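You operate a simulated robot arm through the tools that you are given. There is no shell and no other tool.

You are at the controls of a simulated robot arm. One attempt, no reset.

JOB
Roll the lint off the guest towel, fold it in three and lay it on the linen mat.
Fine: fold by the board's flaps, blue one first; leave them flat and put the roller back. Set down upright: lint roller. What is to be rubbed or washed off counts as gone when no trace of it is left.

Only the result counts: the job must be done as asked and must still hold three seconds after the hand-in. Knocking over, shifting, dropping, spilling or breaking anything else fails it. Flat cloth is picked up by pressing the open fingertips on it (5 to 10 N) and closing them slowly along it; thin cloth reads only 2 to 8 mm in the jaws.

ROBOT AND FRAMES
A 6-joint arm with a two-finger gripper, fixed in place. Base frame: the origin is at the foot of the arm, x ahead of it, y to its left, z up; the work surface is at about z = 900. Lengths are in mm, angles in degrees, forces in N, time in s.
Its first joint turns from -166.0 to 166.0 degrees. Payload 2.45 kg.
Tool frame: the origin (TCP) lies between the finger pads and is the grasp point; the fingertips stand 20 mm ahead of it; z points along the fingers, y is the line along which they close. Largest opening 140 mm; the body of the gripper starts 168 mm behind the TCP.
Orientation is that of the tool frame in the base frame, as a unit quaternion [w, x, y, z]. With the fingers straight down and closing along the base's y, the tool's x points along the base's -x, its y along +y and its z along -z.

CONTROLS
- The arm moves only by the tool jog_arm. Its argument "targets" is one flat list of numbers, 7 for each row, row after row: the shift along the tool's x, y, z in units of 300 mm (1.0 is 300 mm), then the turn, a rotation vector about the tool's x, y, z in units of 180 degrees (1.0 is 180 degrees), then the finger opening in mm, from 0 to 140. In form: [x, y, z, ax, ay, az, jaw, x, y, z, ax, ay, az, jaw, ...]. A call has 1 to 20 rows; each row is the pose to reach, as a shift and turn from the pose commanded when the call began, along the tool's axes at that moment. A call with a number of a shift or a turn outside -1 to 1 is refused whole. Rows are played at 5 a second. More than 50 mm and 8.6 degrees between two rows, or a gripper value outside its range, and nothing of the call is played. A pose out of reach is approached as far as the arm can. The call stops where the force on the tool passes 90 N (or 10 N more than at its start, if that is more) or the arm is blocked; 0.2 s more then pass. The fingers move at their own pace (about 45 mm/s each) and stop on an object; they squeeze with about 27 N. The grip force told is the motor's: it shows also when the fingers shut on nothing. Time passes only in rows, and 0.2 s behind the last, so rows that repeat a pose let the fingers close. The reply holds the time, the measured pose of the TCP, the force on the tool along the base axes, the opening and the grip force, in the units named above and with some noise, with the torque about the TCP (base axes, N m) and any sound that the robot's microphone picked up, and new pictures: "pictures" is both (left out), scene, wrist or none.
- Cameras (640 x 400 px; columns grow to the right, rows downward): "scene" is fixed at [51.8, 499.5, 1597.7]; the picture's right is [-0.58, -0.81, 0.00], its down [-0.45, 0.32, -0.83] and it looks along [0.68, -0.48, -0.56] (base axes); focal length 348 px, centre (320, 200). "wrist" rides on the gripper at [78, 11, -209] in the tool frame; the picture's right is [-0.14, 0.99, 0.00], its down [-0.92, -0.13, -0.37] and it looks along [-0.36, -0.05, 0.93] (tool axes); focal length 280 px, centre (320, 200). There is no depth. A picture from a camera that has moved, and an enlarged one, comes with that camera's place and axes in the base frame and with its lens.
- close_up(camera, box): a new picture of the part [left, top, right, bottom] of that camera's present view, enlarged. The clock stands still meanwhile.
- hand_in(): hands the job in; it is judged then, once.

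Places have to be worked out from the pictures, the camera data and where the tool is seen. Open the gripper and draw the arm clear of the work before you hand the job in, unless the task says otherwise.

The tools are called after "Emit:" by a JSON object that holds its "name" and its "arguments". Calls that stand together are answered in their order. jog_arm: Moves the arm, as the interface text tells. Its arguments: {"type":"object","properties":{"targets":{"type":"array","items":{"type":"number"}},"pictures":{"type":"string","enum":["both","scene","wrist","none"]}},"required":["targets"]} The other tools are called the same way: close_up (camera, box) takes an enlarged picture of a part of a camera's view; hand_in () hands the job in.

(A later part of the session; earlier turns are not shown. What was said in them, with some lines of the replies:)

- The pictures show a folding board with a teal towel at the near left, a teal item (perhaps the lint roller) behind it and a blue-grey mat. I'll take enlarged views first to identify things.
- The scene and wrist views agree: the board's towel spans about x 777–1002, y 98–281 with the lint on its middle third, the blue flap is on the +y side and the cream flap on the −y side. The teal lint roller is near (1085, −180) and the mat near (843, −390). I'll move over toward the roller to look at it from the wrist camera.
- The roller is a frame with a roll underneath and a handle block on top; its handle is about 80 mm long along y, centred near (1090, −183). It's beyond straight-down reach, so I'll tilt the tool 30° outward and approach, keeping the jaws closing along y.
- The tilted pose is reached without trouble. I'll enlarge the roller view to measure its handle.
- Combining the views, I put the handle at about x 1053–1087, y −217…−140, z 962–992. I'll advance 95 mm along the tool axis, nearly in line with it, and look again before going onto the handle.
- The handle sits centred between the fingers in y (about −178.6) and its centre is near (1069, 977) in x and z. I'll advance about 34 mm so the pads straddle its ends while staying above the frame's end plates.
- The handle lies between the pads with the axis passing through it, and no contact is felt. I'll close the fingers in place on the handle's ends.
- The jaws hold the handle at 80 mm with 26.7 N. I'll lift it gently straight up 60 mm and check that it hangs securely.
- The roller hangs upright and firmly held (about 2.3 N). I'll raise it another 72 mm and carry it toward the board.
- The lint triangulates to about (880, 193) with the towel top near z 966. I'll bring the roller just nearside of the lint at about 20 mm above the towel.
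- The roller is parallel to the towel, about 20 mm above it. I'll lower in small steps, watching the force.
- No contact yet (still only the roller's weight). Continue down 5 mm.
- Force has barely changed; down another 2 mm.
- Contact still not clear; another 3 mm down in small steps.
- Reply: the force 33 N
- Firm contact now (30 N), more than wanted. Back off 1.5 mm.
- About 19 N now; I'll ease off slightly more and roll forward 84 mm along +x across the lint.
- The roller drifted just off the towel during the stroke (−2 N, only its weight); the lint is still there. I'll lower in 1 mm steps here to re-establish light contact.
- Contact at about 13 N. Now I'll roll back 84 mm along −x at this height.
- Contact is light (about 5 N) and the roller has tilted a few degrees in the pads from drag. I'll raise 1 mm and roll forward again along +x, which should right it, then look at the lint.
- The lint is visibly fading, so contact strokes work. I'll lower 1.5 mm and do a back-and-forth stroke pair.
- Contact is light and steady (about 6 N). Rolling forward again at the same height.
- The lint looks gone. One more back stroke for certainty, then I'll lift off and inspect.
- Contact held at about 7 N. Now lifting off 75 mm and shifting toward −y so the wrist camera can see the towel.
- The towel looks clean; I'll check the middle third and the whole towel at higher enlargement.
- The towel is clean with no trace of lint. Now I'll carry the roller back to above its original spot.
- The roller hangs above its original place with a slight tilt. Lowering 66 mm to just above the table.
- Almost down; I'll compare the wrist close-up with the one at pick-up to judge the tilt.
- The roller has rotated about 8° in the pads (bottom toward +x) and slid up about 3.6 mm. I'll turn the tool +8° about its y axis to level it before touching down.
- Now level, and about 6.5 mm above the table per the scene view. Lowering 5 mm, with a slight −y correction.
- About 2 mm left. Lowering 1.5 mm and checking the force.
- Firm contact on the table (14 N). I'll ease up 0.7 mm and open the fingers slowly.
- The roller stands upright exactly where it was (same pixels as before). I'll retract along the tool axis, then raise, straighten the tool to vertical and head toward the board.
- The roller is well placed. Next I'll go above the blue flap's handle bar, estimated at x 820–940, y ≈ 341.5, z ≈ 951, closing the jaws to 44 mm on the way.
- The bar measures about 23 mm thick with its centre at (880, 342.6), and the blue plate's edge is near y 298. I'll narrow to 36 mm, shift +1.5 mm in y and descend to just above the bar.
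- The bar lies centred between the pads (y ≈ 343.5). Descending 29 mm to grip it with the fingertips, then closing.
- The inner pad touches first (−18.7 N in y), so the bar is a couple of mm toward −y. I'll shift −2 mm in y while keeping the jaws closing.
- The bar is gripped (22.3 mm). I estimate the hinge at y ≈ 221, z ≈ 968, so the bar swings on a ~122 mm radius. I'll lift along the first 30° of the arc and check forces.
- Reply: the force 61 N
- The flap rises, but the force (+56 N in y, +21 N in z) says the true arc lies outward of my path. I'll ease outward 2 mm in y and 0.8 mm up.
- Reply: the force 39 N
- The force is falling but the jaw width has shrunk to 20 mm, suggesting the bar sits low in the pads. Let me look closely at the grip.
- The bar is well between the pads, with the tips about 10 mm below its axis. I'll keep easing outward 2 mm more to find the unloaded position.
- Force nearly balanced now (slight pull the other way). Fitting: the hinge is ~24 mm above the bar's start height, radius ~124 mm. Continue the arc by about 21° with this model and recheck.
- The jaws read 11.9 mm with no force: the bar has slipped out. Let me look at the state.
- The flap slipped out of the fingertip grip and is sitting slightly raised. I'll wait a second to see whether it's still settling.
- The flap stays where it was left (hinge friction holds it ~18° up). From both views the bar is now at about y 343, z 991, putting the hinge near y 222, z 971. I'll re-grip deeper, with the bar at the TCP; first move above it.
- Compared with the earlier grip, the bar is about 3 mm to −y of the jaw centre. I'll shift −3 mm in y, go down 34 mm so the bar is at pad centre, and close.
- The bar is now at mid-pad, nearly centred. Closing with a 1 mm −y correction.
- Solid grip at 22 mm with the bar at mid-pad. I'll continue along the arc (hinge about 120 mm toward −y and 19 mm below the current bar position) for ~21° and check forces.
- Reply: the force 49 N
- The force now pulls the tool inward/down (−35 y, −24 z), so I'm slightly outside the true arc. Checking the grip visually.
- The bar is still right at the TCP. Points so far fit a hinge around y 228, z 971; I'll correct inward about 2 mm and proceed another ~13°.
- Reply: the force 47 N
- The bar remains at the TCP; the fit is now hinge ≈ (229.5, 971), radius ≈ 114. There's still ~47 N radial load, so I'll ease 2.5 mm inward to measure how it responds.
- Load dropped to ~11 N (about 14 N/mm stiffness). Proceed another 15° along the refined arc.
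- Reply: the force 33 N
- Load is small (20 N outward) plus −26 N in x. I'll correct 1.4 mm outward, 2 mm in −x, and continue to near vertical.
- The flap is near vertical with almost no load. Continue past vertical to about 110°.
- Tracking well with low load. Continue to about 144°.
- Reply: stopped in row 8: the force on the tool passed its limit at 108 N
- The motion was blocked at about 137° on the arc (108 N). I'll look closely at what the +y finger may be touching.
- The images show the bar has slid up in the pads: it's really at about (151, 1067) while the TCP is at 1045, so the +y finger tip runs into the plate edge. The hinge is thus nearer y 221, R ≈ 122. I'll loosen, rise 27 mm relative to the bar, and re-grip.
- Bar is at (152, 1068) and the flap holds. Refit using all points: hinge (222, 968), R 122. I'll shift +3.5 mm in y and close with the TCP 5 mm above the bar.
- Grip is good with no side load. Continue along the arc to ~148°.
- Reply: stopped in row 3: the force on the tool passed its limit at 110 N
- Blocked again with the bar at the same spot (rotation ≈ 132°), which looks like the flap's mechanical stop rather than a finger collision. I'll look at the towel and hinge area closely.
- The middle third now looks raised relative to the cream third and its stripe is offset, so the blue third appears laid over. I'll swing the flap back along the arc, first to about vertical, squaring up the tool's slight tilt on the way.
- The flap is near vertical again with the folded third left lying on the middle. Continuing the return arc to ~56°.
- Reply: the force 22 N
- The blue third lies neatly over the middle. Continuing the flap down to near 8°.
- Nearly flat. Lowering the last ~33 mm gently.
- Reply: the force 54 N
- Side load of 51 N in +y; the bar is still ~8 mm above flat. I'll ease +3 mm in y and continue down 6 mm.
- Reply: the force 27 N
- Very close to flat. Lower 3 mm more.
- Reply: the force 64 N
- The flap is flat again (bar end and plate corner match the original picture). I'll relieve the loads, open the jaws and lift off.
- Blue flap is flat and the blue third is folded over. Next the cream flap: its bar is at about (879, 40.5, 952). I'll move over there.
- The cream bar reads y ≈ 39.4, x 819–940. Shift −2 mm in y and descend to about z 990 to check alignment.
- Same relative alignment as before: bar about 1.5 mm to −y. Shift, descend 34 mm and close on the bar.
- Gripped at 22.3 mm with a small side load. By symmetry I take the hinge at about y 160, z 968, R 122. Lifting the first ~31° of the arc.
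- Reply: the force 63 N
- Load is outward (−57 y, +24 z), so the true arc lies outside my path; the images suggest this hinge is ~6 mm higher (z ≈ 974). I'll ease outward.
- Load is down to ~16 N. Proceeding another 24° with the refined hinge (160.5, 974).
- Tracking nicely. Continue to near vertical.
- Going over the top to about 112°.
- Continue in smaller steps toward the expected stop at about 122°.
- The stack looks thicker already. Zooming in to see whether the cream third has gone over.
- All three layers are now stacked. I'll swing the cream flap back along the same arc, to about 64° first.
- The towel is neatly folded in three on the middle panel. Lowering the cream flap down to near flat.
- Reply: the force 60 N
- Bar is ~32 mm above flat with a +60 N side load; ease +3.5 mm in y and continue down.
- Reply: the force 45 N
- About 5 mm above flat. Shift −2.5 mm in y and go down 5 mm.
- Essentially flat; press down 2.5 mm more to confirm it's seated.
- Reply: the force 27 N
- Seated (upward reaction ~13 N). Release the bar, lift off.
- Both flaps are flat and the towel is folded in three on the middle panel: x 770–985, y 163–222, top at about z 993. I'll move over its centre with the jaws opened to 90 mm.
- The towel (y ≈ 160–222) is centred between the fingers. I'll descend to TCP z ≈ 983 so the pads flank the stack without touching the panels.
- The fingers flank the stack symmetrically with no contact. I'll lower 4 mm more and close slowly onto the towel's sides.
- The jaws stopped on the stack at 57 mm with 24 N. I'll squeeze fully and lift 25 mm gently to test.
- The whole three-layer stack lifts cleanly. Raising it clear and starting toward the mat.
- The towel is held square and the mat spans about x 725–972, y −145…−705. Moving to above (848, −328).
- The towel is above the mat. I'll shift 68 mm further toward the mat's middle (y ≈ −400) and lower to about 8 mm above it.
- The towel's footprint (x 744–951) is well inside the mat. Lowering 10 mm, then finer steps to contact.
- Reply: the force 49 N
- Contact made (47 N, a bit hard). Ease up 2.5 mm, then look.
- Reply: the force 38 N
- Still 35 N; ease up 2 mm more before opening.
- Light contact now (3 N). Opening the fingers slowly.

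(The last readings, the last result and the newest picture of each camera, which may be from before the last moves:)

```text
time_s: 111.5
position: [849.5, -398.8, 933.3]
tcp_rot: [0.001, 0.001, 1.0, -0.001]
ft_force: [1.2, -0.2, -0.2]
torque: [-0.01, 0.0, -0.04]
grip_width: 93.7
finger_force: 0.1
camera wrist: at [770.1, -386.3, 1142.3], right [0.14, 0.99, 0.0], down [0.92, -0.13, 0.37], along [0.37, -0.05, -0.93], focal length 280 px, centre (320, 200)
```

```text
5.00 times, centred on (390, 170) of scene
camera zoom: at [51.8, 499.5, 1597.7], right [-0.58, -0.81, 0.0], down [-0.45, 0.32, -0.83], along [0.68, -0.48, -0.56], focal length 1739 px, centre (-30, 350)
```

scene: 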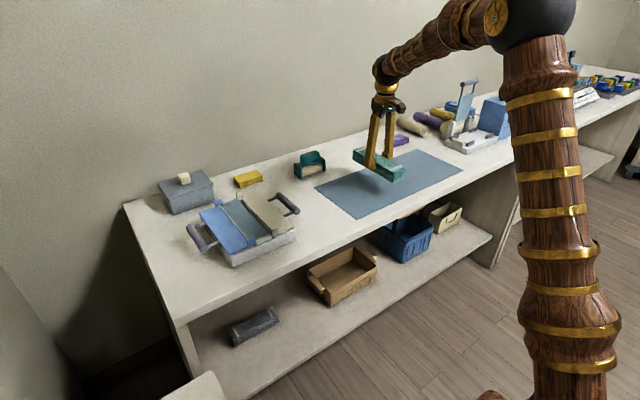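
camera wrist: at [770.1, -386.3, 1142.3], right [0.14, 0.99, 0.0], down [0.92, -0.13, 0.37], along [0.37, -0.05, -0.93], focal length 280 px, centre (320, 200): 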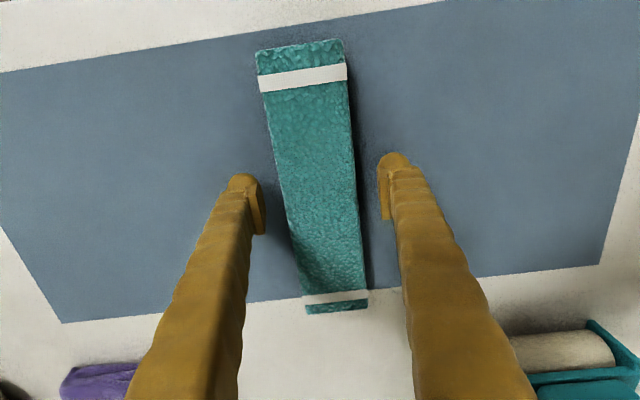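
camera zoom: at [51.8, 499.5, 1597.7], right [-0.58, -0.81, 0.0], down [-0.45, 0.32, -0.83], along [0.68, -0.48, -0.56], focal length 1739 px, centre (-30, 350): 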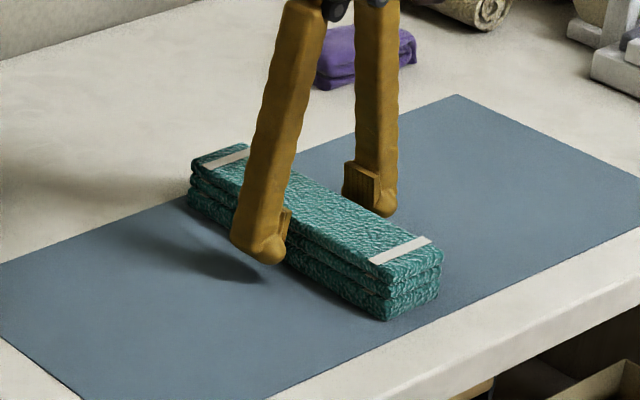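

The towel rests on the mat, still folded in three. Lift straight up and then retract the arm to view everything.

Emit:
{"name": "jog_arm", "arguments": {"targets": [0, 0, -0.05, 0, 0, 0, 94, 0, 0, -0.15, 0, 0, 0, 94, 0, 0, -0.3, 0, 0, 0, 94, 0, 0, -0.45, 0, 0, 0, 94, 0, 0, -0.6, 0, 0, 0, 100, 0.1, 0.1, -0.7, 0, 0, 0, 110, 0.2, 0.2, -0.8, 0, 0, 0, 120], "pictures": "both"}}

Emit:
{"name": "close_up", "arguments": {"camera": "scene", "box": [320, 120, 480, 230]}}

Emit:
{"name": "close_up", "arguments": {"camera": "scene", "box": [170, 140, 340, 275]}}

```text
refused: row 6 steps farther than a row can; nothing moved
```

```text
3.64 times, centred on (400, 175) of scene
camera zoom: at [51.8, 499.5, 1597.7], right [-0.58, -0.81, 0.0], down [-0.45, 0.32, -0.83], along [0.68, -0.48, -0.56], focal length 1265 px, centre (29, 291)
```

zoom: 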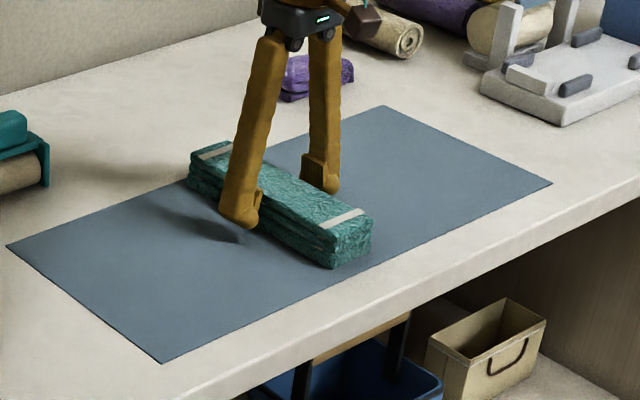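

```text
2.96 times, centred on (255, 208) of scene
camera zoom: at [51.8, 499.5, 1597.7], right [-0.58, -0.81, 0.0], down [-0.45, 0.32, -0.83], along [0.68, -0.48, -0.56], focal length 1031 px, centre (513, 178)
```

zoom: 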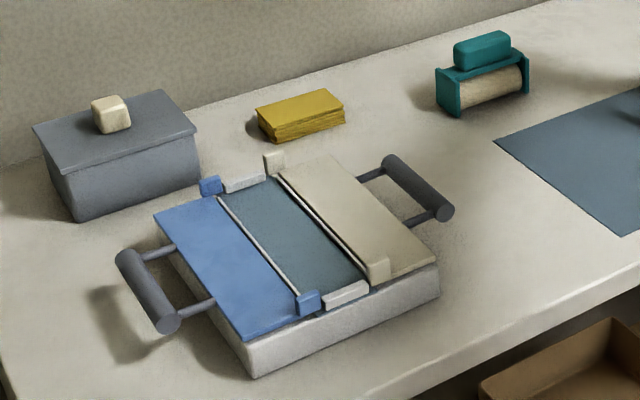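

The last call was refused for too large a step; nothing moved. I'll repeat the lift with smaller steps.

Emit:
{"name": "jog_arm", "arguments": {"targets": [0, 0, -0.05, 0, 0, 0, 94, 0, 0, -0.15, 0, 0, 0, 94, 0, 0, -0.28, 0, 0, 0, 94, 0, 0, -0.42, 0, 0, 0, 94, 0, 0, -0.56, 0, 0, 0, 100, 0.06, 0.06, -0.66, 0, 0, 0, 110, 0.14, 0.12, -0.75, 0, 0, 0, 120, 0.24, 0.2, -0.82, 0, 0, 0, 120], "pictures": "both"}}

Emit:
{"name": "close_up", "arguments": {"camera": "scene", "box": [320, 120, 480, 230]}}

Emit:
{"name": "close_up", "arguments": {"camera": "wrist", "box": [100, 60, 540, 340]}}

```text
time_s: 113.3
position: [775.1, -335.7, 1180.9]
tcp_rot: [-0.001, 0.0, 1.0, -0.001]
ft_force: [-0.2, 0.9, -0.6]
torque: [0.05, 0.05, 0.0]
grip_width: 120.0
finger_force: 0.1
camera wrist: at [696.4, -323.6, 1390.4], right [0.14, 0.99, 0.0], down [0.92, -0.13, 0.37], along [0.37, -0.05, -0.93], focal length 280 px, centre (320, 200)
```

scene: 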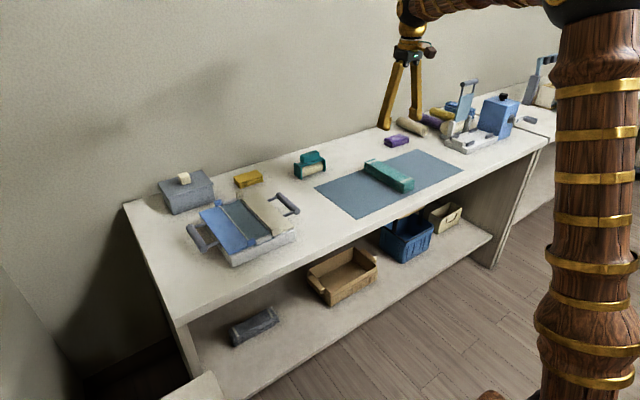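
wrist: 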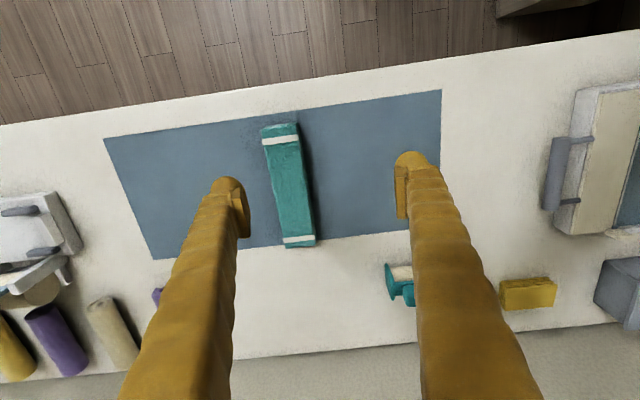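

```text
3.64 times, centred on (400, 175) of scene
camera zoom: at [51.8, 499.5, 1597.7], right [-0.58, -0.81, 0.0], down [-0.45, 0.32, -0.83], along [0.68, -0.48, -0.56], focal length 1265 px, centre (29, 291)
```

zoom: 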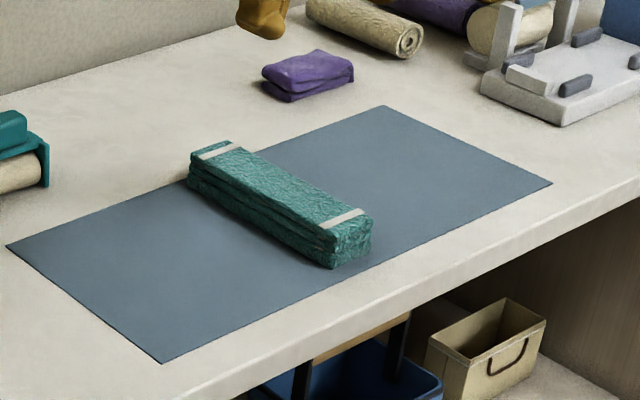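

```text
1.43 times, centred on (320, 200) of wrist
camera zoom: at [696.4, -323.6, 1390.4], right [0.14, 0.99, 0.0], down [0.92, -0.13, 0.37], along [0.37, -0.05, -0.93], focal length 401 px, centre (320, 200)
```

zoom: 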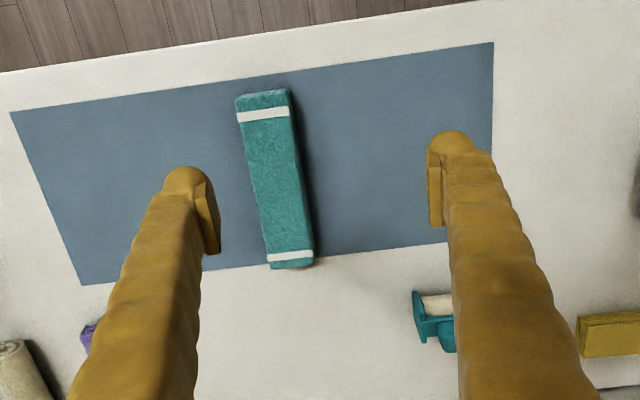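

The towel is on the mat with ~15 mm margins, roller upright in its place, both flaps flat. I'll draw the arm well clear and make a last check of the whole scene.

Emit:
{"name": "jog_arm", "arguments": {"targets": [0.067, 0.111, -0.039, 0, 0, 0, 120, 0.133, 0.222, -0.078, 0, 0, 0, 120, 0.2, 0.333, -0.117, 0, 0, 0, 120, 0.267, 0.444, -0.155, 0, 0, 0, 120, 0.333, 0.556, -0.194, 0, 0, 0, 120, 0.4, 0.667, -0.233, 0, 0, 0, 120, 0.4, 0.667, -0.233, 0, 0, 0, 120, 0.4, 0.667, -0.233, 0, 0, 0, 120], "pictures": "both"}}

Emit:
{"name": "close_up", "arguments": {"camera": "scene", "box": [170, 130, 340, 275]}}

Emit:
{"name": "close_up", "arguments": {"camera": "scene", "box": [330, 130, 440, 220]}}

Emit:
{"name": "close_up", "arguments": {"camera": "scene", "box": [175, 180, 315, 275]}}

```text
time_s: 115.2
position: [660.0, -136.2, 1246.5]
tcp_rot: [0.0, 0.0, 1.0, -0.001]
ft_force: [-0.1, -0.6, -0.3]
torque: [0.0, -0.02, 0.05]
grip_width: 120.1
finger_force: 0.1
camera wrist: at [579.9, -123.8, 1455.2], right [0.14, 0.99, 0.0], down [0.92, -0.13, 0.37], along [0.37, -0.05, -0.93], focal length 280 px, centre (320, 200)
```

scene: 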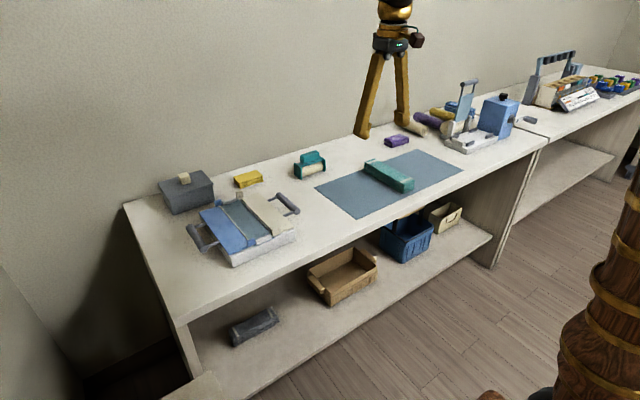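
wrist: 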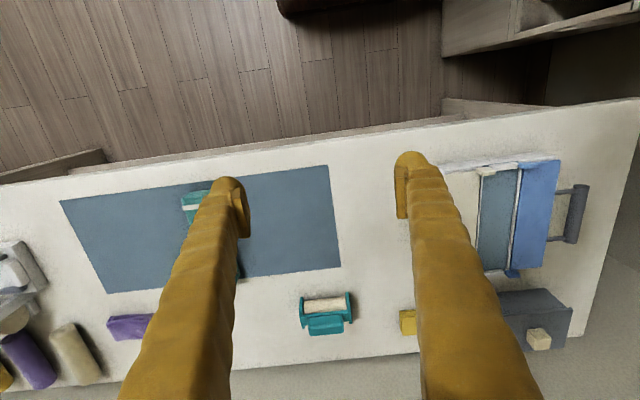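

```text
2.76 times, centred on (255, 202) of scene
camera zoom: at [51.8, 499.5, 1597.7], right [-0.58, -0.81, 0.0], down [-0.45, 0.32, -0.83], along [0.68, -0.48, -0.56], focal length 960 px, centre (499, 193)
```

zoom: 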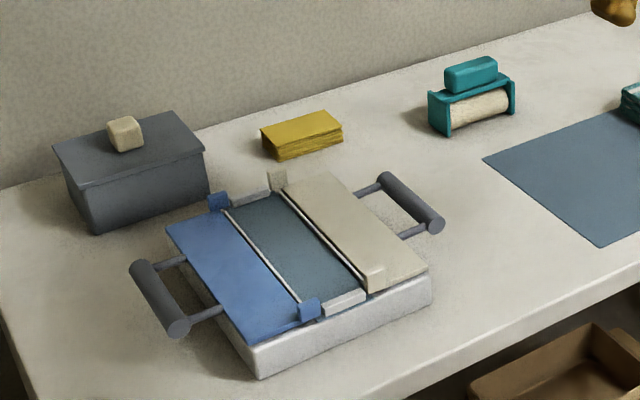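

```text
4.44 times, centred on (385, 175) of scene
camera zoom: at [51.8, 499.5, 1597.7], right [-0.58, -0.81, 0.0], down [-0.45, 0.32, -0.83], along [0.68, -0.48, -0.56], focal length 1546 px, centre (31, 311)
```

zoom: 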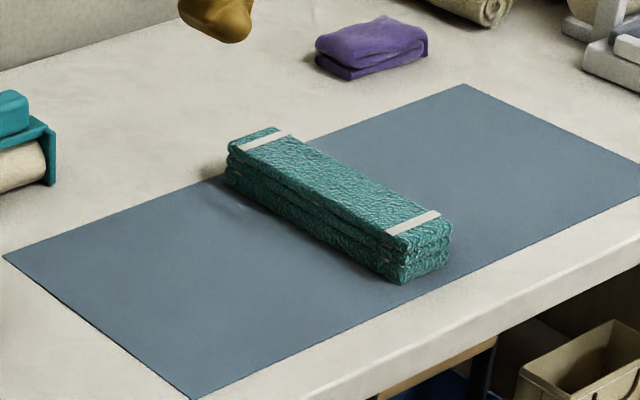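

```text
4.21 times, centred on (245, 228) of scene
camera zoom: at [51.8, 499.5, 1597.7], right [-0.58, -0.81, 0.0], down [-0.45, 0.32, -0.83], along [0.68, -0.48, -0.56], focal length 1464 px, centre (636, 84)
```

zoom: 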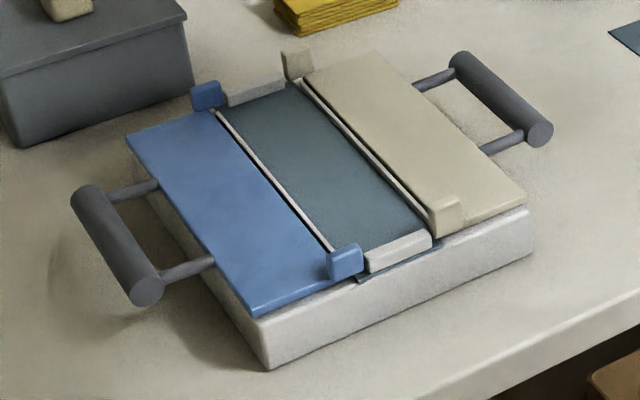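

The lint is gone, the towel lies folded in three inside the mat, both flaps are flat, and the roller stands upright in its original spot. The arm is clear with the gripper open, so I'm handing in.

Emit:
{"name": "hand_in", "arguments": {}}

```text
The job is handed in.
```

The job is handed in; I don't have a verdict on it yet. In the last pictures before handing in:

- **Lint:** close-ups taken before folding showed none left on the towel.
- **Fold:** I folded with the board's flaps, blue first and then cream. Both were back flat afterwards.
- **Towel:** it lies folded in three inside the edges of the linen mat, with roughly 15 mm to spare at each end.
- **Lint roller:** it stands upright at the spot it was taken from.
- **Arm:** the gripper is open and drawn clear, and nothing else on the table looked moved.

While I was lifting the blue flap it slipped out of the fingers once. It stayed part-raised and the board did not shift. Later, each push past about 130° met the flap's stop and briefly passed the 90 N force limit, so the arm halted. By then the towel's blue third had already gone over.
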